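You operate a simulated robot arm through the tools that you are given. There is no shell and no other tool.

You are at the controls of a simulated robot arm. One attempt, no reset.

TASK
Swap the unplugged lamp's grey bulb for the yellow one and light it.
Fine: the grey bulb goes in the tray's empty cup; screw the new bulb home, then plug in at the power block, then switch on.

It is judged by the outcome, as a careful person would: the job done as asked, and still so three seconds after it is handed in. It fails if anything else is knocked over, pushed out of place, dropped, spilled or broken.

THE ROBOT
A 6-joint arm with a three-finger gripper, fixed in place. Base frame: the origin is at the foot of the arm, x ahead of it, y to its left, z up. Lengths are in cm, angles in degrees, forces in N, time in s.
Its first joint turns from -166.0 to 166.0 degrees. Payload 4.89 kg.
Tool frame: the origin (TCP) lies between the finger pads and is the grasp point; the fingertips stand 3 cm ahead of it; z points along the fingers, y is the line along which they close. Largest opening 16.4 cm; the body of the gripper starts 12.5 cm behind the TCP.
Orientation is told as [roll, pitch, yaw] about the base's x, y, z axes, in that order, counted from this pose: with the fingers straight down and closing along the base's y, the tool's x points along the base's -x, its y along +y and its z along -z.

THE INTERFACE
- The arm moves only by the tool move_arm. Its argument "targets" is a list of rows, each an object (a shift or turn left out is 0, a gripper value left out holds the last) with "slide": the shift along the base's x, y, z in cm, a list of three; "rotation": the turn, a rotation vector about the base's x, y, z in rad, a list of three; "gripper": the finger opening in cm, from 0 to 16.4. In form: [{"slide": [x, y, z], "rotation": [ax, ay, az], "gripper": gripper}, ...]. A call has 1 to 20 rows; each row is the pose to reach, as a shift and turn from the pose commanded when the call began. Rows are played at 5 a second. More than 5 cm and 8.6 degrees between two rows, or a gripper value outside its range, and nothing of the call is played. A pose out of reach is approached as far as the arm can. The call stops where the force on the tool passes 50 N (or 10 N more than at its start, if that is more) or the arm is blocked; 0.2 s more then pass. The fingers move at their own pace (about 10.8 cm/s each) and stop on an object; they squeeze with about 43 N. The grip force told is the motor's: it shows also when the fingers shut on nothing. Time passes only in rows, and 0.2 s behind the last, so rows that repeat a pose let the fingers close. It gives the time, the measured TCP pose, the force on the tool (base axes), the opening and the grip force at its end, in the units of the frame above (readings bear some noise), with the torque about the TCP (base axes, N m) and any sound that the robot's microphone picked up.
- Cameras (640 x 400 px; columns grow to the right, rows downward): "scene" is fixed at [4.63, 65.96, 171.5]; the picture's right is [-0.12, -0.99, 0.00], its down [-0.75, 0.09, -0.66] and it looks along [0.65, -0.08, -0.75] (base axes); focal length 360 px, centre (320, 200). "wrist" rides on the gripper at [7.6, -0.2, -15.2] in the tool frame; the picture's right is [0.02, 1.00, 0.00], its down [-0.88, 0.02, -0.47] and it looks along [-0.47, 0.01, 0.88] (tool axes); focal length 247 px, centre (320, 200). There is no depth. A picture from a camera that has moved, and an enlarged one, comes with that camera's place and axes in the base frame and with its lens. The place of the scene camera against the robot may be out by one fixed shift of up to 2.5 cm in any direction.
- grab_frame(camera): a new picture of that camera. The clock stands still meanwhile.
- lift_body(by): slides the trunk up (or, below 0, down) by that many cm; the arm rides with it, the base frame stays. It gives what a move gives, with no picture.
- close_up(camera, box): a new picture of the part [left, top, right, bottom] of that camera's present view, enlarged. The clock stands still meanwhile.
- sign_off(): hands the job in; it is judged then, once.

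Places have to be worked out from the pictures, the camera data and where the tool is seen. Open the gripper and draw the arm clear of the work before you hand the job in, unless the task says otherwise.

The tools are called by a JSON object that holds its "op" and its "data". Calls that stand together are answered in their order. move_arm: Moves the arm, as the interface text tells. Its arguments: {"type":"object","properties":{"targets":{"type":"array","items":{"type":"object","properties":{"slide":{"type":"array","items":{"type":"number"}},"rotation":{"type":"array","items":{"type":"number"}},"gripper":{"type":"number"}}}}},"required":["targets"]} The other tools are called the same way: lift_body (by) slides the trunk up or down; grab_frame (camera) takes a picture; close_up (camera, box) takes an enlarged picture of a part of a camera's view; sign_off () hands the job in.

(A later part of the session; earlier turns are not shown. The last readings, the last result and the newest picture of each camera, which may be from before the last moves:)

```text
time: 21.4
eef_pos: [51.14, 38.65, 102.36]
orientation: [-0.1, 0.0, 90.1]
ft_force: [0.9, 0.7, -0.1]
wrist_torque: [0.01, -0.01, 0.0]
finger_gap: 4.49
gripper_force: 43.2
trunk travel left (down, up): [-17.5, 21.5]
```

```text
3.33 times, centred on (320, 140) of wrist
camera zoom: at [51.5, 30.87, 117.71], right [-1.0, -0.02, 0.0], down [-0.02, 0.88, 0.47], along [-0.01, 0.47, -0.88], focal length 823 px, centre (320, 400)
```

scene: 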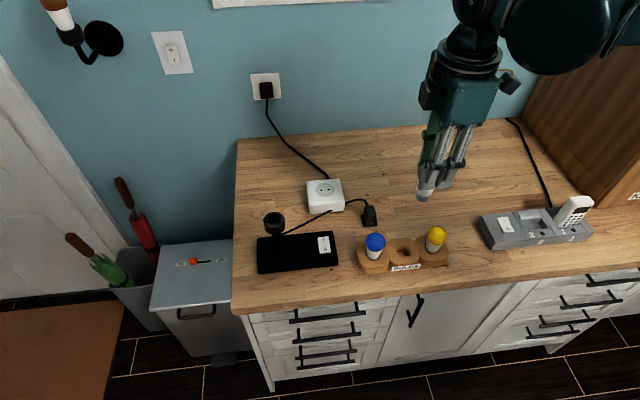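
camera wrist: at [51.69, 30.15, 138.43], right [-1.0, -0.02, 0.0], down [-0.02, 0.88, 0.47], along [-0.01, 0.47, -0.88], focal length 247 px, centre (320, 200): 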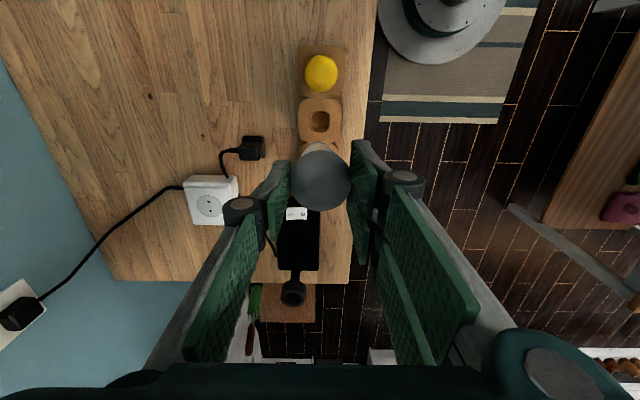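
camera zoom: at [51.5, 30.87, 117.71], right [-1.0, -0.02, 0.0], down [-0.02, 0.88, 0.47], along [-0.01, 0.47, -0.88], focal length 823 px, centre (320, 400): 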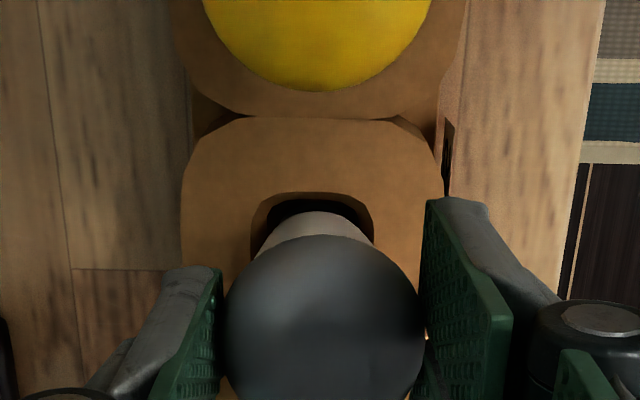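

The base has entered the cup with no contact force. I'll keep lowering in small steps until it seats.

{"op": "move_arm", "data": {"targets": [{"slide": [0, 0, -0.4]}, {"slide": [0, 0, -0.8]}, {"slide": [0, 0, -1.1]}, {"slide": [0, 0, -1.1]}]}}

{"op": "close_up", "data": {"camera": "scene", "box": [370, 200, 450, 270]}}

```text
time: 22.4
eef_pos: [51.39, 38.59, 101.38]
orientation: [0.0, 0.0, 89.9]
ft_force: [18.7, -0.4, 32.8]
wrist_torque: [-0.03, -0.54, -0.05]
finger_gap: 4.52
gripper_force: 42.6
trunk travel left (down, up): [-17.5, 21.5]
```

```text
5.71 times, centred on (410, 235) of scene
camera zoom: at [4.63, 65.96, 171.5], right [-0.12, -0.99, 0.0], down [-0.75, 0.09, -0.66], along [0.65, -0.08, -0.75], focal length 2058 px, centre (-194, 0)
```

zoom: 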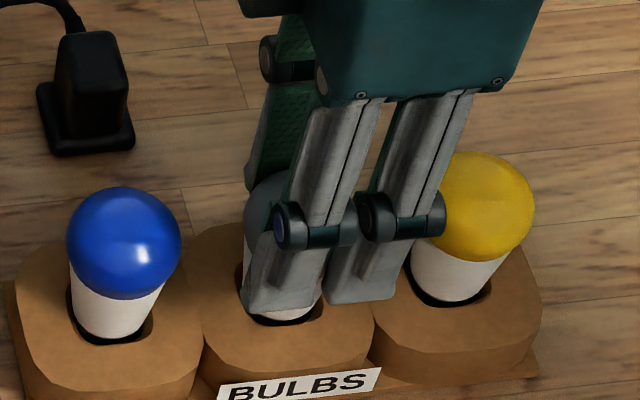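

Contact: 33 N up and 19 N toward +x, so the bulb touches the cup on its −x side as well as seating. I'll back off slightly and shift +x.

{"op": "move_arm", "data": {"targets": [{"slide": [0.1, 0, 0.3]}, {"slide": [0.25, 0.0, 0.3]}, {"slide": [0.25, 0.0, 0.3]}]}}

{"op": "close_up", "data": {"camera": "scene", "box": [370, 200, 450, 270]}}

{"op": "close_up", "data": {"camera": "wrist", "box": [270, 80, 370, 200]}}

```text
time: 23.2
eef_pos: [51.54, 38.66, 101.34]
orientation: [0.0, 0.1, 90.1]
ft_force: [-1.8, 0.9, 0.2]
wrist_torque: [-0.02, 0.1, 0.01]
finger_gap: 4.49
gripper_force: 43.3
trunk travel left (down, up): [-17.5, 21.5]
```

```text
5.71 times, centred on (410, 235) of scene
camera zoom: at [4.63, 65.96, 171.5], right [-0.12, -0.99, 0.0], down [-0.75, 0.09, -0.66], along [0.65, -0.08, -0.75], focal length 2058 px, centre (-194, 0)
```

zoom: 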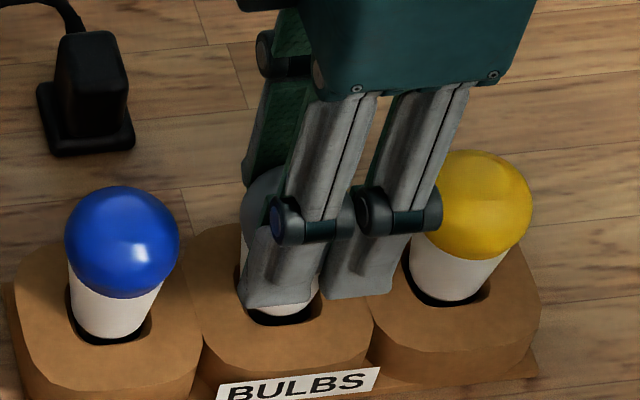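

```text
3.33 times, centred on (320, 140) of wrist
camera zoom: at [51.78, 30.93, 116.78], right [-1.0, -0.02, 0.0], down [-0.02, 0.88, 0.47], along [-0.01, 0.47, -0.88], focal length 823 px, centre (320, 400)
```

zoom: 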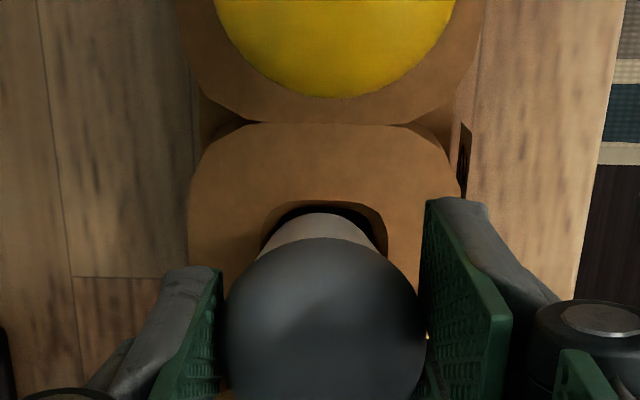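

Forces are back near zero and the bulb sits centred in the hole. I'll lower again a bit, with a tiny −x trim.

{"op": "move_arm", "data": {"targets": [{"slide": [-0.06, 0, -0.2]}, {"slide": [-0.08, 0, -0.35]}, {"slide": [-0.08, 0, -0.35]}]}}

```text
time: 24.0
eef_pos: [51.34, 38.46, 101.11]
orientation: [-0.1, 0.0, 90.2]
ft_force: [-1.5, 2.4, 33.3]
wrist_torque: [0.15, 0.02, 0.01]
finger_gap: 4.51
gripper_force: 42.9
trunk travel left (down, up): [-17.5, 21.5]
```

The load is now purely vertical (33 N), so the bulb is seated on the cup's floor. I'll relieve the push and open the fingers.

{"op": "move_arm", "data": {"targets": [{"slide": [0, 0, 0.12]}, {"slide": [0, 0, 0.12], "gripper": 5.2}, {"slide": [0, 0, 0.12], "gripper": 6.5}, {"slide": [0, 0, 0.12], "gripper": 7.5}, {"slide": [0, 0, 0.12], "gripper": 7.5}]}}

{"op": "close_up", "data": {"camera": "scene", "box": [370, 200, 450, 270]}}

{"op": "grab_frame", "data": {"camera": "wrist"}}

```text
time: 25.2
eef_pos: [51.6, 38.5, 101.17]
orientation: [0.0, -0.1, 90.1]
ft_force: [0.4, 0.1, -1.1]
wrist_torque: [-0.01, 0.0, 0.01]
finger_gap: 7.5
gripper_force: 0.0
trunk travel left (down, up): [-17.5, 21.5]
```

```text
5.71 times, centred on (410, 235) of scene
camera zoom: at [4.63, 65.96, 171.5], right [-0.12, -0.99, 0.0], down [-0.75, 0.09, -0.66], along [0.65, -0.08, -0.75], focal length 2058 px, centre (-194, 0)
```

zoom: 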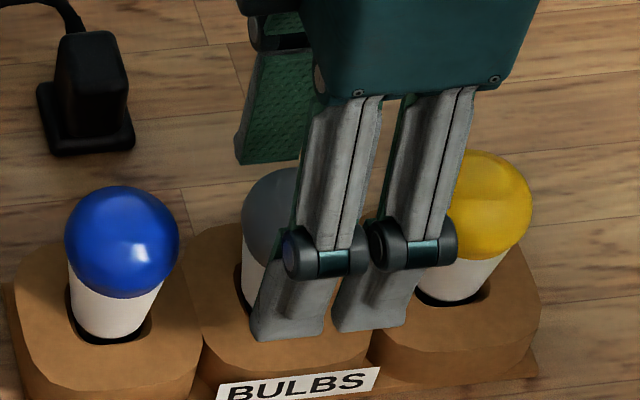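

```text
taken
camera wrist: at [51.74, 30.85, 116.59], right [-1.0, -0.02, 0.0], down [-0.02, 0.88, 0.47], along [-0.01, 0.47, -0.88], focal length 247 px, centre (320, 200)
```

wrist: 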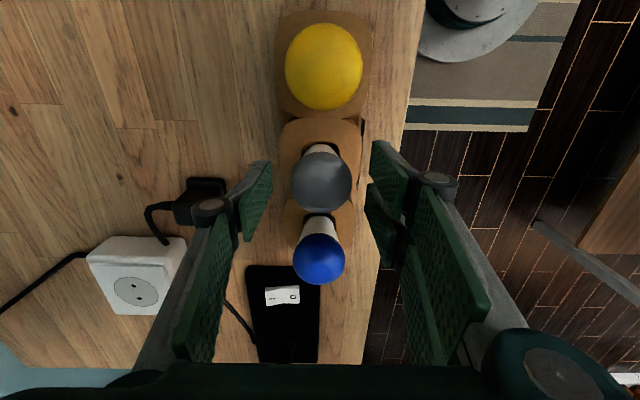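

The grey bulb stands in the cup, released. I'll lift straight up and then check the tray.

{"op": "move_arm", "data": {"targets": [{"slide": [0, 0, 2]}, {"slide": [0, 0, 5]}, {"slide": [0, 0, 9]}, {"slide": [0, 0, 12]}, {"slide": [0, 0, 12]}]}}

{"op": "close_up", "data": {"camera": "scene", "box": [350, 200, 460, 290]}}

{"op": "grab_frame", "data": {"camera": "wrist"}}

```text
time: 26.4
eef_pos: [51.16, 38.36, 113.08]
orientation: [0.0, 0.0, 90.1]
ft_force: [0.2, 0.1, 0.0]
wrist_torque: [0.01, -0.03, 0.0]
finger_gap: 7.51
gripper_force: 0.0
trunk travel left (down, up): [-17.5, 21.5]
```

```text
4.44 times, centred on (405, 245) of scene
camera zoom: at [4.63, 65.96, 171.5], right [-0.12, -0.99, 0.0], down [-0.75, 0.09, -0.66], along [0.65, -0.08, -0.75], focal length 1601 px, centre (-58, 0)
```

zoom: 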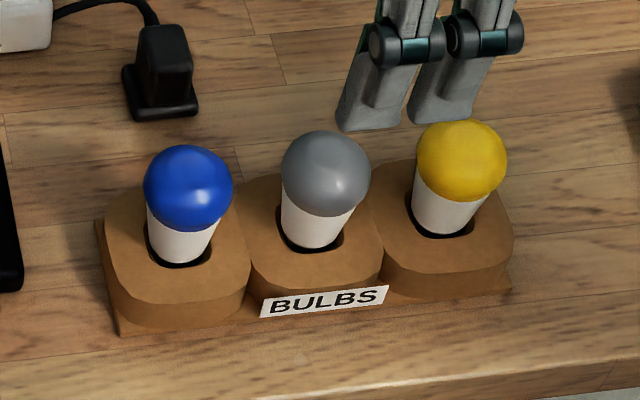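

```text
taken
camera wrist: at [51.45, 30.62, 128.48], right [-1.0, -0.02, 0.0], down [-0.02, 0.88, 0.47], along [-0.01, 0.47, -0.88], focal length 247 px, centre (320, 200)
```

wrist: 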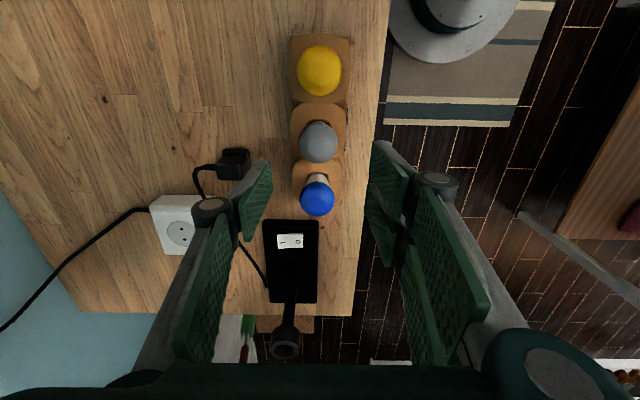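

The grey bulb stands upright in the middle cup and the tray is in place. The yellow dome is at about (51.55, 30.95, 99.2); I'll move above it at this height.

{"op": "move_arm", "data": {"targets": [{"slide": [0.1, -2.5, 0]}, {"slide": [0.2, -5, 0]}, {"slide": [0.3, -7.4, 0]}, {"slide": [0.3, -7.4, -3]}, {"slide": [0.3, -7.4, -3]}]}}

{"op": "close_up", "data": {"camera": "wrist", "box": [220, 60, 420, 240]}}

{"op": "close_up", "data": {"camera": "scene", "box": [350, 180, 490, 290]}}

```text
time: 27.6
eef_pos: [51.85, 31.19, 110.27]
orientation: [0.0, 0.0, 90.2]
ft_force: [0.1, -0.6, 0.7]
wrist_torque: [0.05, 0.01, -0.01]
finger_gap: 7.5
gripper_force: 0.0
trunk travel left (down, up): [-17.5, 21.5]
```

```text
2.22 times, centred on (320, 150) of wrist
camera zoom: at [52.09, 23.54, 125.65], right [-1.0, -0.02, 0.0], down [-0.02, 0.88, 0.47], along [-0.01, 0.47, -0.88], focal length 549 px, centre (320, 311)
```

zoom: 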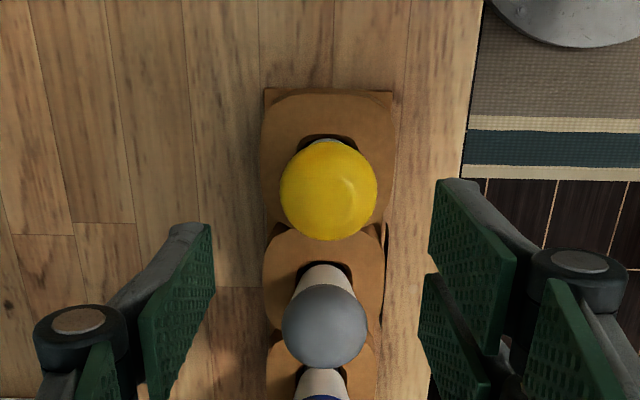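

```text
3.64 times, centred on (420, 235) of scene
camera zoom: at [4.63, 65.96, 171.5], right [-0.12, -0.99, 0.0], down [-0.75, 0.09, -0.66], along [0.65, -0.08, -0.75], focal length 1310 px, centre (-44, 73)
```

zoom: 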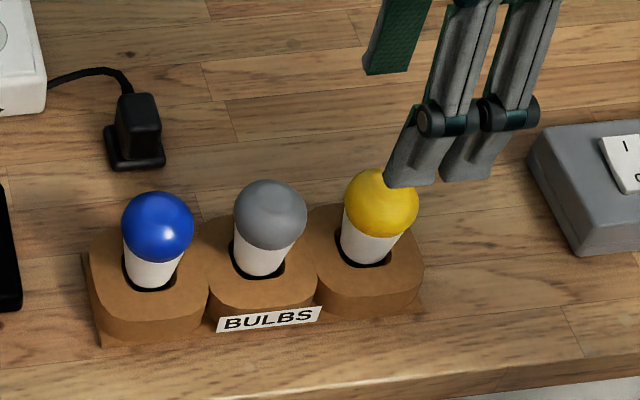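

The yellow dome measures at (51.5, 30.95). I'll correct and descend partway, then re-centre before gripping.

{"op": "move_arm", "data": {"targets": [{"slide": [-0.3, -0.24, -3]}, {"slide": [-0.3, -0.24, -6]}, {"slide": [-0.3, -0.24, -9]}, {"slide": [-0.3, -0.24, -9]}]}}

{"op": "close_up", "data": {"camera": "wrist", "box": [220, 90, 420, 270]}}

{"op": "close_up", "data": {"camera": "scene", "box": [350, 180, 490, 290]}}

```text
time: 28.6
eef_pos: [51.81, 30.98, 101.41]
orientation: [-0.1, 0.0, 90.1]
ft_force: [-0.5, -0.7, 0.1]
wrist_torque: [-0.03, 0.05, 0.01]
finger_gap: 7.46
gripper_force: 0.0
trunk travel left (down, up): [-17.5, 21.5]
```

```text
2.22 times, centred on (320, 180) of wrist
camera zoom: at [51.96, 23.27, 116.69], right [-1.0, -0.02, 0.0], down [-0.02, 0.88, 0.47], along [-0.01, 0.47, -0.88], focal length 549 px, centre (320, 244)
```

zoom: 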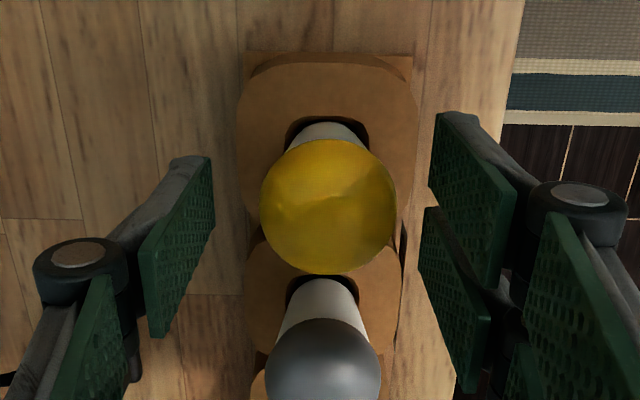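

```text
3.64 times, centred on (420, 235) of scene
camera zoom: at [4.63, 65.96, 171.5], right [-0.12, -0.99, 0.0], down [-0.75, 0.09, -0.66], along [0.65, -0.08, -0.75], focal length 1310 px, centre (-44, 73)
```

zoom: 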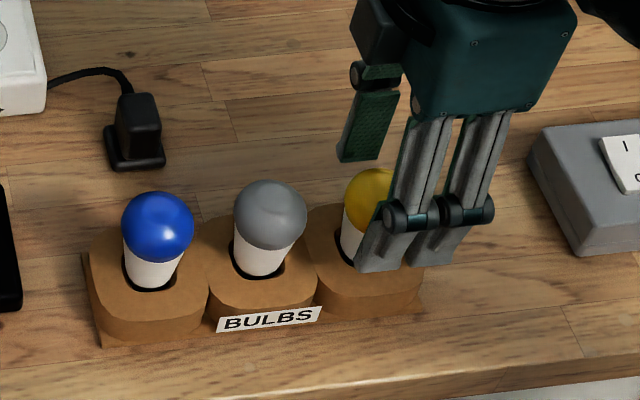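

Centred values: dome (51.5, 31.0, 99.3), TCP (51.8, 30.95, 101.4). I'll shift −0.3 in x, lower 2.1 cm, and close on it.

{"op": "move_arm", "data": {"targets": [{"slide": [-0.3, 0.03, -1]}, {"slide": [-0.3, 0.03, -2.1]}, {"slide": [-0.3, 0.03, -2.1], "gripper": 6}, {"slide": [-0.3, 0.03, -2.1], "gripper": 5.4}, {"slide": [-0.3, 0.03, -2.1], "gripper": 5.4}]}}

{"op": "close_up", "data": {"camera": "wrist", "box": [220, 110, 420, 290]}}

```text
time: 29.8
eef_pos: [51.43, 31.1, 99.3]
orientation: [0.0, 0.0, 90.0]
ft_force: [-0.5, -0.3, 0.6]
wrist_torque: [-0.02, 0.0, 0.03]
finger_gap: 5.39
gripper_force: 0.0
trunk travel left (down, up): [-17.5, 21.5]
```

```text
2.22 times, centred on (320, 200) of wrist
camera zoom: at [51.64, 23.3, 114.65], right [-1.0, -0.02, 0.0], down [-0.02, 0.88, 0.47], along [-0.01, 0.47, -0.88], focal length 549 px, centre (320, 200)
```

zoom: 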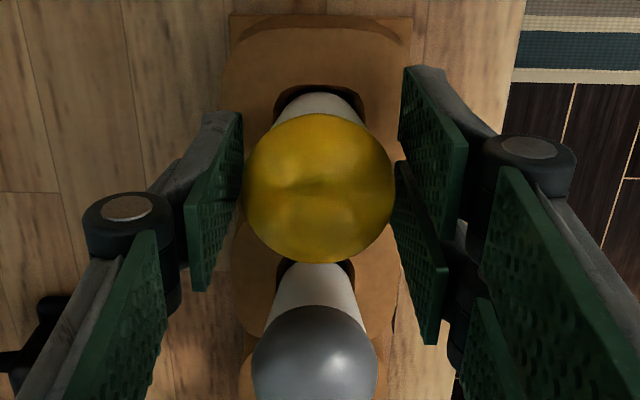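

The bulb is centred between the pads. I'll close the fingers and lift slightly to check.

{"op": "move_arm", "data": {"targets": [{"slide": [0, 0, 0], "gripper": 4.5}, {"slide": [0, 0, 0], "gripper": 3}, {"slide": [0, 0, 0], "gripper": 3}, {"slide": [0, 0, 0.5], "gripper": 3}, {"slide": [0, 0, 1.0], "gripper": 3}, {"slide": [0, 0, 1.0], "gripper": 3}]}}

{"op": "close_up", "data": {"camera": "scene", "box": [350, 180, 490, 290]}}

{"op": "close_up", "data": {"camera": "wrist", "box": [220, 110, 420, 290]}}

```text
time: 31.2
eef_pos: [51.27, 30.91, 100.22]
orientation: [0.0, 0.0, 90.1]
ft_force: [0.0, -0.4, -0.8]
wrist_torque: [0.05, -0.02, -0.01]
finger_gap: 4.41
gripper_force: 42.4
trunk travel left (down, up): [-17.5, 21.5]
```

```text
3.64 times, centred on (420, 235) of scene
camera zoom: at [4.63, 65.96, 171.5], right [-0.12, -0.99, 0.0], down [-0.75, 0.09, -0.66], along [0.65, -0.08, -0.75], focal length 1310 px, centre (-44, 73)
```

zoom: 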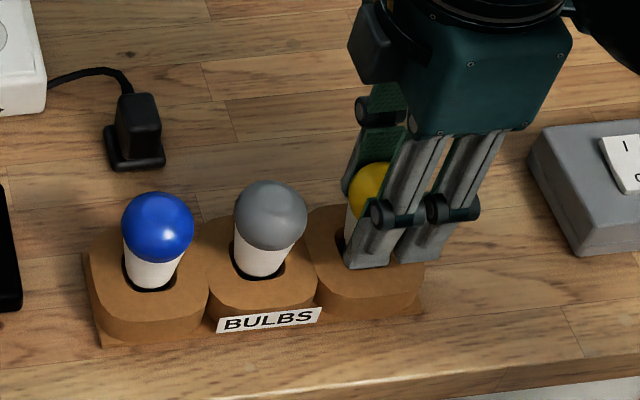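

```text
2.22 times, centred on (320, 200) of wrist
camera zoom: at [51.54, 23.3, 115.57], right [-1.0, -0.02, 0.0], down [-0.02, 0.88, 0.47], along [-0.01, 0.47, -0.88], focal length 549 px, centre (320, 200)
```

zoom: 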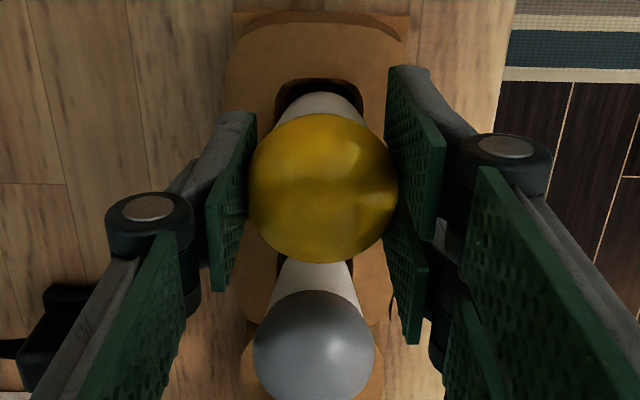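

The yellow bulb is gripped at its dome centre. I'll lift it straight up to clear everything.

{"op": "move_arm", "data": {"targets": [{"slide": [0, 0, 2.5]}, {"slide": [0, 0, 6]}, {"slide": [0, 0, 10]}, {"slide": [0, 0, 14]}, {"slide": [0, 0, 18]}, {"slide": [0, 0, 21]}, {"slide": [0, 0, 21]}]}}

{"op": "grab_frame", "data": {"camera": "scene"}}

{"op": "close_up", "data": {"camera": "wrist", "box": [220, 110, 420, 290]}}

```text
time: 32.8
eef_pos: [51.25, 31.14, 121.18]
orientation: [0.0, 0.0, 90.1]
ft_force: [0.3, -0.4, 0.1]
wrist_torque: [0.01, -0.07, 0.02]
finger_gap: 4.4
gripper_force: 43.2
trunk travel left (down, up): [-17.5, 21.5]
```

```text
taken
```

scene: 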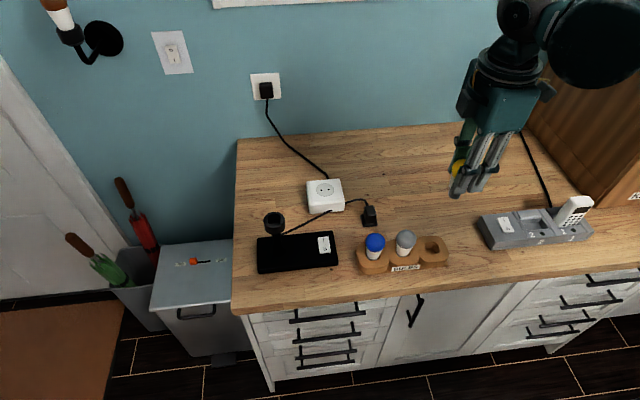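

```text
2.22 times, centred on (320, 200) of wrist
camera zoom: at [51.5, 23.4, 136.53], right [-1.0, -0.02, 0.0], down [-0.02, 0.88, 0.47], along [-0.01, 0.47, -0.88], focal length 549 px, centre (320, 200)
```

zoom: 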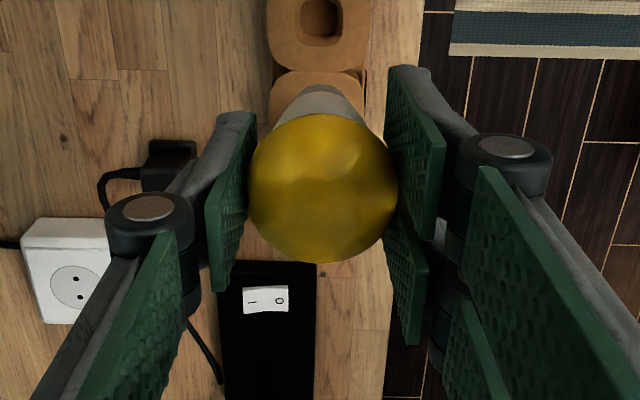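

The yellow bulb is held firmly and nearly vertical. I'll carry it over the lamp at (55.95, 69.0), turning back to yaw ≈158° in the air so I have plenty of clockwise travel for screwing in.

{"op": "move_arm", "data": {"targets": [{"slide": [0.43, 3.45, 0.2], "rotation": [0, 0, 0.108]}, {"slide": [0.86, 6.9, 0.4], "rotation": [0, 0, 0.216]}, {"slide": [1.29, 10.35, 0.6], "rotation": [0, 0, 0.324]}, {"slide": [1.72, 13.8, 0.8], "rotation": [0, 0, 0.432]}, {"slide": [2.15, 17.25, 1.0], "rotation": [0, 0, 0.54]}, {"slide": [2.58, 20.7, 1.0], "rotation": [0, 0, 0.648]}, {"slide": [3.01, 24.15, 1.0], "rotation": [0, 0, 0.756]}, {"slide": [3.44, 27.6, 1.0], "rotation": [0, 0, 0.864]}, {"slide": [3.87, 31.05, 1.0], "rotation": [0, 0, 0.972]}, {"slide": [4.3, 34.5, 1.0], "rotation": [0, 0, 1.08]}, {"slide": [4.7, 37.9, 1.0], "rotation": [0, 0, 1.185]}, {"slide": [4.7, 37.9, 1.0], "rotation": [0, 0, 1.185]}, {"slide": [4.7, 37.9, 1.0], "rotation": [0, 0, 1.185]}]}}

{"op": "close_up", "data": {"camera": "wrist", "box": [240, 70, 400, 230]}}

{"op": "close_up", "data": {"camera": "scene", "box": [220, 110, 320, 250]}}

```text
time: 35.6
eef_pos: [55.91, 68.87, 121.92]
orientation: [0.0, 0.0, 158.1]
ft_force: [-0.2, 0.7, -1.3]
wrist_torque: [-0.1, 0.04, 0.03]
finger_gap: 4.4
gripper_force: 43.2
trunk travel left (down, up): [-17.5, 21.5]
```

```text
2.50 times, centred on (320, 150) of wrist
camera zoom: at [63.08, 66.12, 137.34], right [-0.35, -0.94, 0.0], down [-0.82, 0.31, 0.47], along [-0.44, 0.17, -0.88], focal length 617 px, centre (320, 325)
```

zoom: 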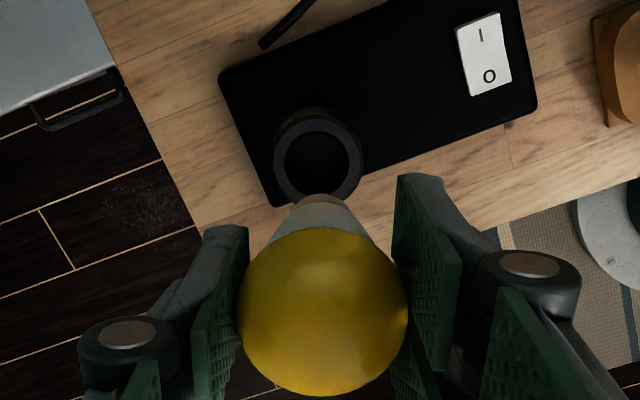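

```text
2.86 times, centred on (270, 180) of scene
camera zoom: at [4.63, 65.96, 171.5], right [-0.12, -0.99, 0.0], down [-0.75, 0.09, -0.66], along [0.65, -0.08, -0.75], focal length 1029 px, centre (463, 257)
```

zoom: 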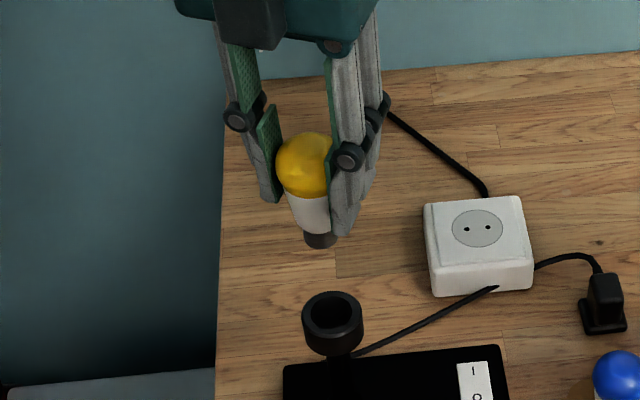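

The yellow dome is at the TCP and its tip is at about z 114.4; the lamp holder's rim is at about (56.0, 69.0, 105.3). I'll lower 7.5 cm so the tip is just above the rim and check alignment.

{"op": "move_arm", "data": {"targets": [{"slide": [0.05, 0.1, -3]}, {"slide": [0.05, 0.1, -6]}, {"slide": [0.05, 0.1, -7.5]}, {"slide": [0.05, 0.1, -7.5]}, {"slide": [0.05, 0.1, -7.5]}]}}

{"op": "close_up", "data": {"camera": "wrist", "box": [270, 100, 370, 220]}}

{"op": "close_up", "data": {"camera": "scene", "box": [240, 170, 320, 240]}}

```text
time: 36.8
eef_pos: [55.87, 68.93, 114.47]
orientation: [0.0, 0.0, 158.0]
ft_force: [0.9, -0.5, -0.6]
wrist_torque: [0.0, -0.02, 0.01]
finger_gap: 4.39
gripper_force: 42.4
trunk travel left (down, up): [-17.5, 21.5]
```

```text
3.33 times, centred on (320, 160) of wrist
camera zoom: at [62.98, 66.15, 129.86], right [-0.36, -0.93, 0.0], down [-0.82, 0.31, 0.47], along [-0.44, 0.17, -0.88], focal length 823 px, centre (320, 333)
```

zoom: 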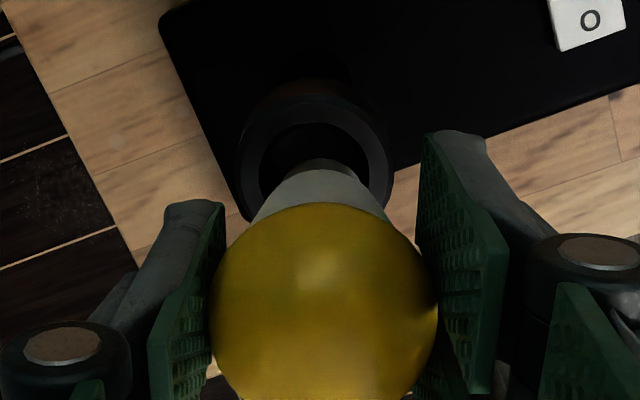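

```text
5.71 times, centred on (280, 205) of scene
camera zoom: at [4.63, 65.96, 171.5], right [-0.12, -0.99, 0.0], down [-0.75, 0.09, -0.66], along [0.65, -0.08, -0.75], focal length 2058 px, centre (549, 171)
```

zoom: 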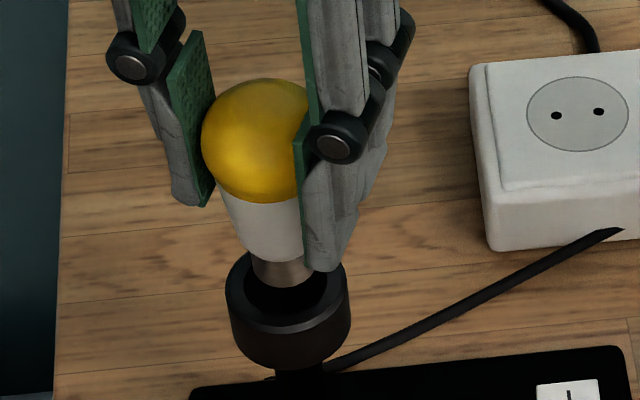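

Alignment looks close. I'll zoom more tightly on the base and rim before inserting.

{"op": "close_up", "data": {"camera": "wrist", "box": [290, 115, 350, 165]}}

{"op": "close_up", "data": {"camera": "scene", "box": [265, 195, 315, 235]}}

```text
8.00 times, centred on (320, 140) of wrist
camera zoom: at [62.98, 66.15, 129.86], right [-0.36, -0.93, 0.0], down [-0.82, 0.31, 0.47], along [-0.44, 0.17, -0.88], focal length 1976 px, centre (320, 680)
```

zoom: 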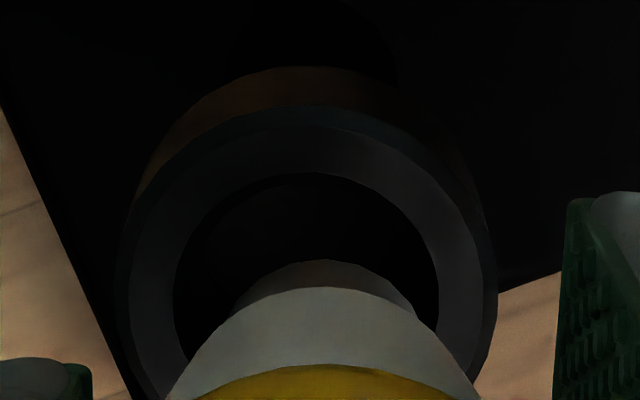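

```text
10.00 times, centred on (290, 215) of scene
camera zoom: at [4.63, 65.96, 171.5], right [-0.12, -0.99, 0.0], down [-0.75, 0.09, -0.66], along [0.65, -0.08, -0.75], focal length 3601 px, centre (620, 50)
```

zoom: 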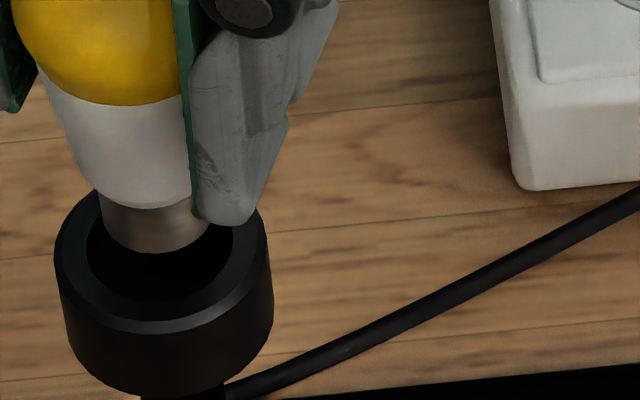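

The base sits within about 0.2 cm of the hole's centre, with ~0.5 cm clearance around. I'll nudge (+0.1, +0.1) and lower slowly into the holder, watching for contact.

{"op": "move_arm", "data": {"targets": [{"slide": [0.1, 0.1, -0.4]}, {"slide": [0.1, 0.1, -0.8]}, {"slide": [0.1, 0.1, -1.2]}, {"slide": [0.1, 0.1, -1.6]}, {"slide": [0.1, 0.1, -1.6]}]}}

{"op": "close_up", "data": {"camera": "scene", "box": [265, 195, 315, 235]}}

{"op": "close_up", "data": {"camera": "wrist", "box": [290, 115, 350, 165]}}

```text
time: 38.0
eef_pos: [56.09, 69.06, 112.99]
orientation: [0.0, 0.0, 158.0]
ft_force: [0.1, -0.1, 0.2]
wrist_torque: [0.01, 0.01, 0.03]
finger_gap: 4.42
gripper_force: 43.0
trunk travel left (down, up): [-17.5, 21.5]
```

```text
10.00 times, centred on (290, 215) of scene
camera zoom: at [4.63, 65.96, 171.5], right [-0.12, -0.99, 0.0], down [-0.75, 0.09, -0.66], along [0.65, -0.08, -0.75], focal length 3601 px, centre (620, 50)
```

zoom: 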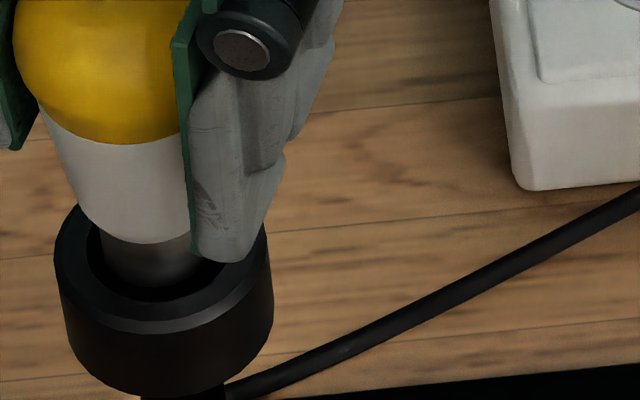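

```text
8.00 times, centred on (320, 140) of wrist
camera zoom: at [63.19, 66.29, 128.38], right [-0.36, -0.93, 0.0], down [-0.82, 0.31, 0.47], along [-0.44, 0.17, -0.88], focal length 1976 px, centre (320, 680)
```

zoom: 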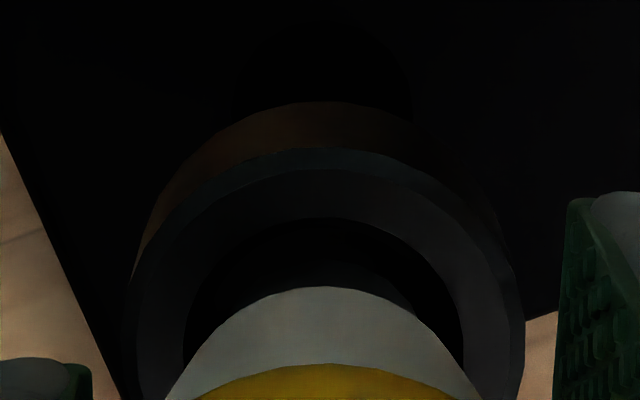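

The bulb's base is inside the holder with zero force. I'll continue down gently to find the thread.

{"op": "move_arm", "data": {"targets": [{"slide": [-0.03, -0.05, -0.3]}, {"slide": [-0.03, -0.05, -0.6]}, {"slide": [-0.03, -0.05, -0.6]}]}}

```text
time: 38.8
eef_pos: [56.19, 69.23, 112.42]
orientation: [0.0, 0.0, 158.0]
ft_force: [-1.1, 0.1, 0.2]
wrist_torque: [0.01, 0.0, -0.01]
finger_gap: 4.4
gripper_force: 43.1
trunk travel left (down, up): [-17.5, 21.5]
```

{"op": "move_arm", "data": {"targets": [{"slide": [-0.05, -0.08, -0.15]}, {"slide": [-0.05, -0.08, -0.3]}, {"slide": [-0.05, -0.08, -0.3]}]}}

{"op": "close_up", "data": {"camera": "scene", "box": [265, 195, 315, 235]}}

```text
time: 39.6
eef_pos: [55.86, 68.91, 112.25]
orientation: [0.1, 0.0, 157.9]
ft_force: [0.6, -0.2, -0.6]
wrist_torque: [0.02, 0.01, -0.01]
finger_gap: 4.42
gripper_force: 42.8
trunk travel left (down, up): [-17.5, 21.5]
```

```text
10.00 times, centred on (290, 215) of scene
camera zoom: at [4.63, 65.96, 171.5], right [-0.12, -0.99, 0.0], down [-0.75, 0.09, -0.66], along [0.65, -0.08, -0.75], focal length 3601 px, centre (620, 50)
```

zoom: 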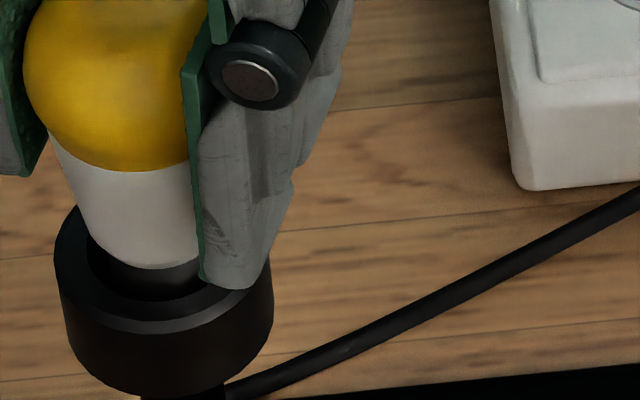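

Still no contact; the neck looks about 0.7 cm above its seated height, so the thread should begin about here. I'll lower a little more.

{"op": "move_arm", "data": {"targets": [{"slide": [0.03, 0.03, -0.15]}, {"slide": [0.03, 0.03, -0.25]}, {"slide": [0.03, 0.03, -0.25]}]}}

```text
time: 40.4
eef_pos: [55.81, 68.83, 112.08]
orientation: [0.0, -0.1, 158.1]
ft_force: [0.2, -0.1, -0.5]
wrist_torque: [0.01, 0.0, 0.0]
finger_gap: 4.4
gripper_force: 43.2
trunk travel left (down, up): [-17.5, 21.5]
```

{"op": "move_arm", "data": {"targets": [{"slide": [0, 0, -0.15]}, {"slide": [0, 0, -0.3]}, {"slide": [0, 0, -0.3]}]}}

{"op": "close_up", "data": {"camera": "scene", "box": [265, 195, 315, 235]}}

{"op": "close_up", "data": {"camera": "wrist", "box": [270, 100, 370, 220]}}

```text
time: 41.2
eef_pos: [56.06, 69.07, 111.72]
orientation: [-0.1, 0.0, 158.0]
ft_force: [9.9, 18.2, 16.5]
wrist_torque: [0.1, 0.01, 0.01]
finger_gap: 4.4
gripper_force: 42.6
trunk travel left (down, up): [-17.5, 21.5]
```

```text
10.00 times, centred on (290, 215) of scene
camera zoom: at [4.63, 65.96, 171.5], right [-0.12, -0.99, 0.0], down [-0.75, 0.09, -0.66], along [0.65, -0.08, -0.75], focal length 3601 px, centre (620, 50)
```

zoom: 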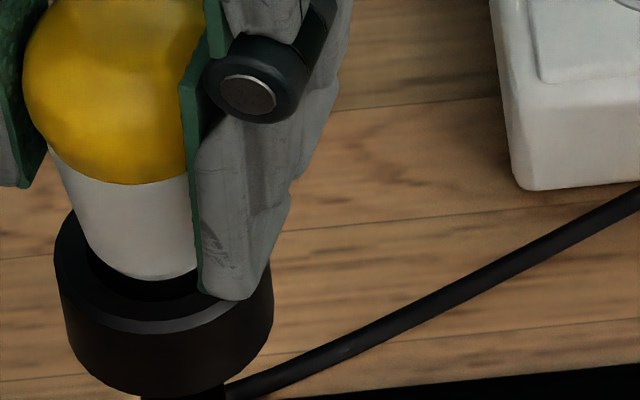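

```text
3.33 times, centred on (320, 160) of wrist
camera zoom: at [63.23, 66.25, 127.03], right [-0.35, -0.93, 0.0], down [-0.82, 0.31, 0.47], along [-0.44, 0.17, -0.88], focal length 823 px, centre (320, 333)
```

zoom: 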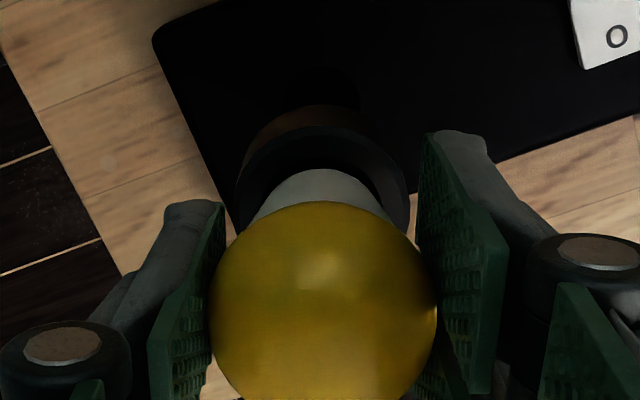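

Contact: 16 N up with a lateral push toward (+x, +y), so the socket wants the bulb slightly that way. I'll shift (0.08, 0.14) to relieve it.

{"op": "move_arm", "data": {"targets": [{"slide": [0.05, 0.08, 0.05]}, {"slide": [0.08, 0.14, 0.05]}, {"slide": [0.08, 0.14, 0.05]}]}}

```text
time: 42.0
eef_pos: [56.02, 68.97, 111.59]
orientation: [0.1, 0.1, 157.9]
ft_force: [3.7, 5.2, 10.4]
wrist_torque: [-0.16, 0.07, 0.01]
finger_gap: 4.42
gripper_force: 43.2
trunk travel left (down, up): [-17.5, 21.5]
```

The lateral load dropped. Now I'll turn clockwise (negative about z) with slight downward feed and watch the forces.

{"op": "move_arm", "data": {"targets": [{"slide": [0.02, 0.03, -0.03], "rotation": [0, 0, -0.145]}, {"slide": [0.02, 0.03, -0.06], "rotation": [0, 0, -0.29]}, {"slide": [0.02, 0.03, -0.09], "rotation": [0, 0, -0.435]}, {"slide": [0.02, 0.03, -0.09], "rotation": [0, 0, -0.435]}]}}

{"op": "close_up", "data": {"camera": "scene", "box": [265, 195, 315, 235]}}

```text
time: 43.0
eef_pos: [56.09, 69.1, 111.67]
orientation: [0.0, 0.1, 132.8]
ft_force: [-3.0, -9.6, -9.2]
wrist_torque: [-0.32, 0.13, 0.01]
finger_gap: 4.4
gripper_force: 43.6
trunk travel left (down, up): [-17.5, 21.5]
```

```text
10.00 times, centred on (290, 215) of scene
camera zoom: at [4.63, 65.96, 171.5], right [-0.12, -0.99, 0.0], down [-0.75, 0.09, -0.66], along [0.65, -0.08, -0.75], focal length 3601 px, centre (620, 50)
```

zoom: 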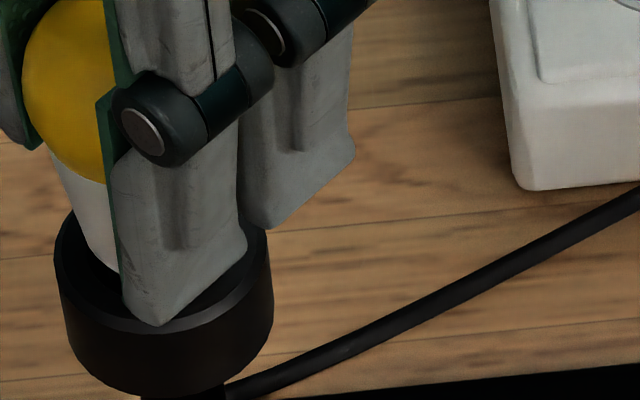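

The vertical force flipped to −9 N, so the thread has caught and is drawing the bulb down. I'll continue clockwise with a bit more feed.

{"op": "move_arm", "data": {"targets": [{"slide": [-0.01, -0.04, -0.08], "rotation": [0, 0, -0.145]}, {"slide": [-0.02, -0.06, -0.15], "rotation": [0, 0, -0.29]}, {"slide": [-0.02, -0.06, -0.2], "rotation": [0, 0, -0.435]}, {"slide": [-0.02, -0.06, -0.2], "rotation": [0, 0, -0.435]}]}}

```text
time: 44.0
eef_pos: [56.08, 68.98, 111.49]
orientation: [-0.1, 0.0, 108.2]
ft_force: [4.5, 1.7, 22.2]
wrist_torque: [0.05, -0.01, 0.03]
finger_gap: 4.41
gripper_force: 42.7
trunk travel left (down, up): [-17.5, 21.5]
```

Now +22 N means I fed faster than the thread. I'll turn on with no further feed.

{"op": "move_arm", "data": {"targets": [{"slide": [0, 0, 0], "rotation": [0, 0, -0.145]}, {"slide": [0, 0, 0], "rotation": [0, 0, -0.29]}, {"slide": [0, 0, 0], "rotation": [0, 0, -0.29]}]}}

```text
time: 44.8
eef_pos: [55.99, 69.0, 111.23]
orientation: [0.1, 0.0, 91.3]
ft_force: [4.4, -6.7, 18.3]
wrist_torque: [-0.13, 0.1, -0.04]
finger_gap: 4.42
gripper_force: 43.0
trunk travel left (down, up): [-17.5, 21.5]
```

{"op": "close_up", "data": {"camera": "scene", "box": [255, 180, 325, 240]}}

{"op": "grab_frame", "data": {"camera": "wrist"}}

```text
6.67 times, centred on (290, 210) of scene
camera zoom: at [4.63, 65.96, 171.5], right [-0.12, -0.99, 0.0], down [-0.75, 0.09, -0.66], along [0.65, -0.08, -0.75], focal length 2401 px, centre (520, 133)
```

zoom: 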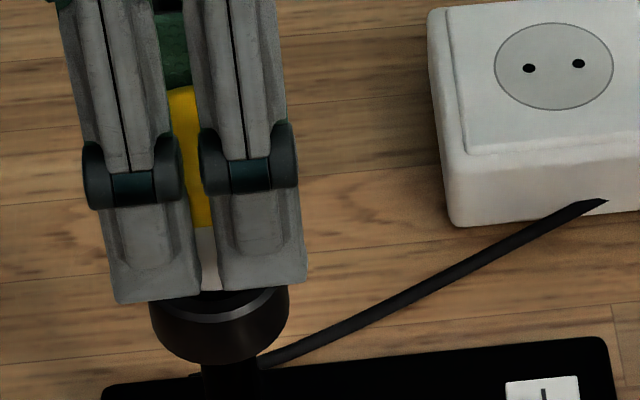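

```text
taken
camera wrist: at [56.45, 61.31, 126.78], right [-1.0, -0.05, 0.0], down [-0.04, 0.88, 0.47], along [-0.02, 0.47, -0.88], focal length 247 px, centre (320, 200)
```

wrist: 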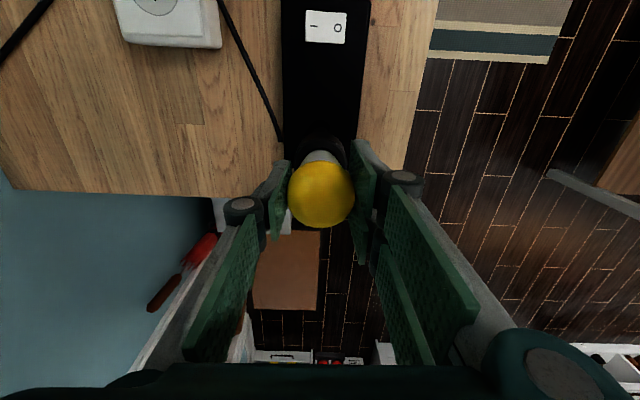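

{"op": "move_arm", "data": {"targets": [{"slide": [0, 0, 0], "rotation": [0, 0, -0.145]}, {"slide": [0, 0.02, 0], "rotation": [0, 0, -0.29]}, {"slide": [0, 0.02, 0], "rotation": [0, 0, -0.435]}, {"slide": [0, 0.02, 0], "rotation": [0, 0, -0.435]}]}}

```text
time: 45.8
eef_pos: [56.04, 69.06, 111.31]
orientation: [0.1, 0.1, 66.5]
ft_force: [-6.2, -29.4, -24.6]
wrist_torque: [0.01, 0.15, 0.02]
finger_gap: 4.4
gripper_force: 43.0
trunk travel left (down, up): [-17.5, 21.5]
```

The thread drew down strongly (−25 N) with a −y side load. I'll feed 0.12 cm down, shift −0.1 in y and hold to relax before turning further.

{"op": "move_arm", "data": {"targets": [{"slide": [-0.02, -0.06, -0.06]}, {"slide": [-0.02, -0.1, -0.12]}, {"slide": [-0.02, -0.1, -0.12]}]}}

```text
time: 46.6
eef_pos: [56.1, 68.9, 111.36]
orientation: [-0.1, -0.1, 66.6]
ft_force: [0.1, 6.9, 17.6]
wrist_torque: [0.35, 0.09, 0.01]
finger_gap: 4.42
gripper_force: 42.8
trunk travel left (down, up): [-17.5, 21.5]
```

Stiffness is about 350 N/cm and the thread's pull about 0.11 cm per 25°. I'll turn 25° more with a matched feed.

{"op": "move_arm", "data": {"targets": [{"slide": [0, 0.01, -0.02], "rotation": [0, 0, -0.145]}, {"slide": [0, 0.02, -0.04], "rotation": [0, 0, -0.29]}, {"slide": [0, 0.02, -0.07], "rotation": [0, 0, -0.435]}, {"slide": [0, 0.02, -0.07], "rotation": [0, 0, -0.435]}]}}

{"op": "close_up", "data": {"camera": "scene", "box": [255, 180, 325, 240]}}

```text
time: 47.6
eef_pos: [56.09, 68.93, 111.3]
orientation: [0.0, -0.1, 41.6]
ft_force: [-1.1, 21.6, 27.4]
wrist_torque: [0.31, 0.0, 0.02]
finger_gap: 4.41
gripper_force: 43.5
trunk travel left (down, up): [-17.5, 21.5]
```

```text
6.67 times, centred on (290, 210) of scene
camera zoom: at [4.63, 65.96, 171.5], right [-0.12, -0.99, 0.0], down [-0.75, 0.09, -0.66], along [0.65, -0.08, -0.75], focal length 2401 px, centre (520, 133)
```

zoom: 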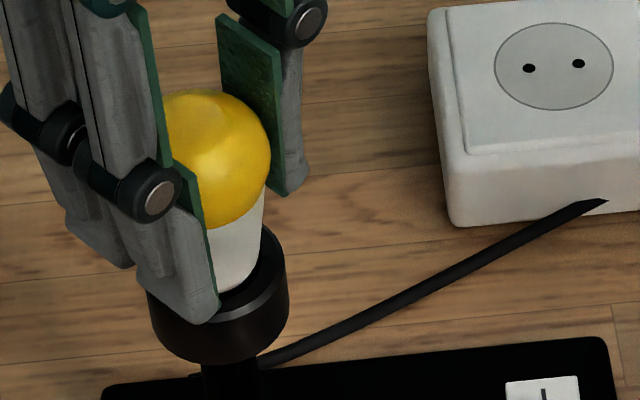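

The dome is now at the same height the grey one had when seated. I'll ease the side load and continue turning with no feed to bring it home.

{"op": "move_arm", "data": {"targets": [{"slide": [0, 0.05, 0], "rotation": [0, 0, -0.145]}, {"slide": [0, 0.05, 0], "rotation": [0, 0, -0.29]}, {"slide": [0, 0.05, 0], "rotation": [0, 0, -0.435]}, {"slide": [0, 0.05, 0], "rotation": [0, 0, -0.435]}]}}

```text
time: 48.6
eef_pos: [56.06, 68.91, 111.12]
orientation: [-0.1, 0.0, 16.6]
ft_force: [-12.5, 1.5, 5.2]
wrist_torque: [-0.16, 0.35, -0.01]
finger_gap: 4.38
gripper_force: 42.6
trunk travel left (down, up): [-17.5, 21.5]
```

{"op": "move_arm", "data": {"targets": [{"slide": [-0.02, 0, 0], "rotation": [0, 0, -0.145]}, {"slide": [-0.03, 0, 0], "rotation": [0, 0, -0.29]}, {"slide": [-0.03, 0, 0], "rotation": [0, 0, -0.435]}, {"slide": [-0.03, 0, 0], "rotation": [0, 0, -0.435]}]}}

{"op": "close_up", "data": {"camera": "scene", "box": [255, 180, 325, 240]}}

{"op": "grab_frame", "data": {"camera": "wrist"}}

```text
time: 49.6
eef_pos: [56.25, 68.95, 111.28]
orientation: [0.1, -0.1, -8.2]
ft_force: [8.7, -5.4, -2.2]
wrist_torque: [-0.08, -0.39, 0.74]
finger_gap: 4.38
gripper_force: 42.3
trunk travel left (down, up): [-17.5, 21.5]
```

```text
6.67 times, centred on (290, 210) of scene
camera zoom: at [4.63, 65.96, 171.5], right [-0.12, -0.99, 0.0], down [-0.75, 0.09, -0.66], along [0.65, -0.08, -0.75], focal length 2401 px, centre (520, 133)
```

zoom: 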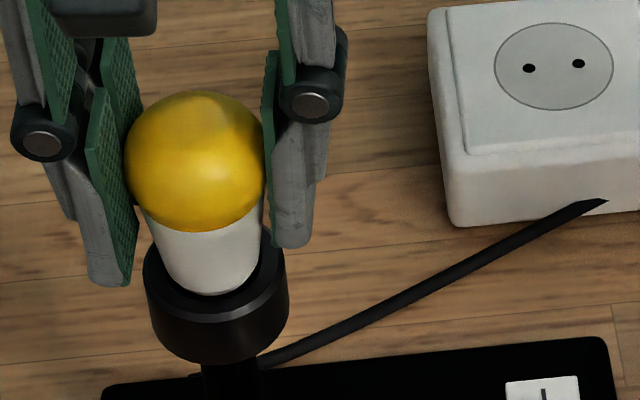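

```text
taken
camera wrist: at [48.68, 69.85, 126.51], right [0.12, 0.99, 0.0], down [0.87, -0.11, 0.47], along [0.47, -0.06, -0.88], focal length 247 px, centre (320, 200)
```

wrist: 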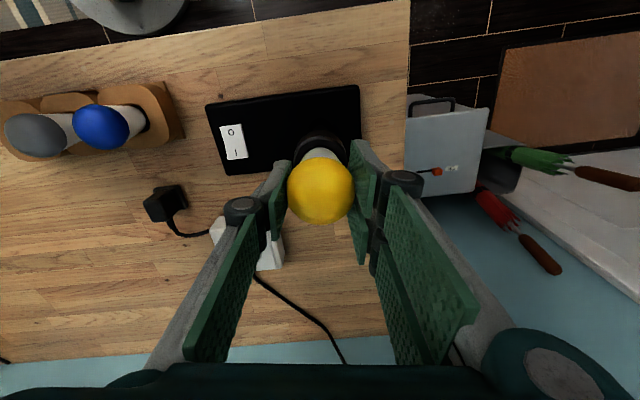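

Torque about z jumped to 0.74 N·m, which says the bulb has reached its stop, and the lamp base hasn't shifted. I'll try one small further turn to confirm it's tight.

{"op": "move_arm", "data": {"targets": [{"slide": [-0.03, 0.0, 0], "rotation": [0, 0, -0.1]}, {"slide": [-0.03, 0.0, 0], "rotation": [0, 0, -0.1]}]}}

{"op": "close_up", "data": {"camera": "scene", "box": [230, 160, 390, 280]}}

```text
time: 50.2
eef_pos: [56.05, 68.95, 111.22]
orientation: [0.0, 0.0, -14.0]
ft_force: [0.1, -16.6, -11.1]
wrist_torque: [-0.04, 0.05, 0.81]
finger_gap: 4.38
gripper_force: 43.1
trunk travel left (down, up): [-17.5, 21.5]
```

```text
3.33 times, centred on (310, 220) of scene
camera zoom: at [4.63, 65.96, 171.5], right [-0.12, -0.99, 0.0], down [-0.75, 0.09, -0.66], along [0.65, -0.08, -0.75], focal length 1200 px, centre (353, 133)
```

zoom: 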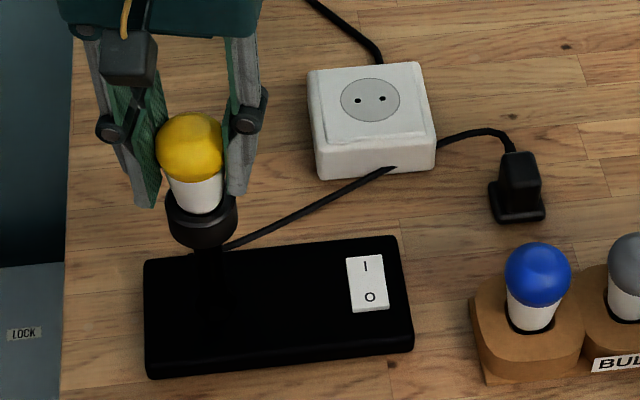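

Torque holds at 0.8 N·m with the lamp unmoved and the dome at its seated height. One more small turn to verify the fingers just slip, then I'll release.

{"op": "move_arm", "data": {"targets": [{"slide": [0, -0.03, -0.02], "rotation": [0, 0, -0.1]}, {"slide": [0, -0.03, -0.02], "rotation": [0, 0, -0.15]}, {"slide": [0, -0.03, -0.02], "rotation": [0, 0, -0.15]}]}}

{"op": "close_up", "data": {"camera": "scene", "box": [230, 160, 390, 280]}}

```text
time: 51.0
eef_pos: [55.86, 68.98, 111.2]
orientation: [0.0, 0.1, -22.4]
ft_force: [-6.1, -12.9, 3.0]
wrist_torque: [0.06, 0.15, 0.65]
finger_gap: 4.4
gripper_force: 42.6
trunk travel left (down, up): [-17.5, 21.5]
```

```text
3.33 times, centred on (310, 220) of scene
camera zoom: at [4.63, 65.96, 171.5], right [-0.12, -0.99, 0.0], down [-0.75, 0.09, -0.66], along [0.65, -0.08, -0.75], focal length 1200 px, centre (353, 133)
```

zoom: 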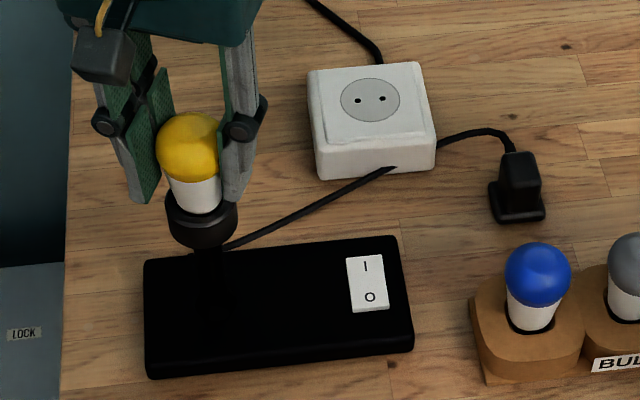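

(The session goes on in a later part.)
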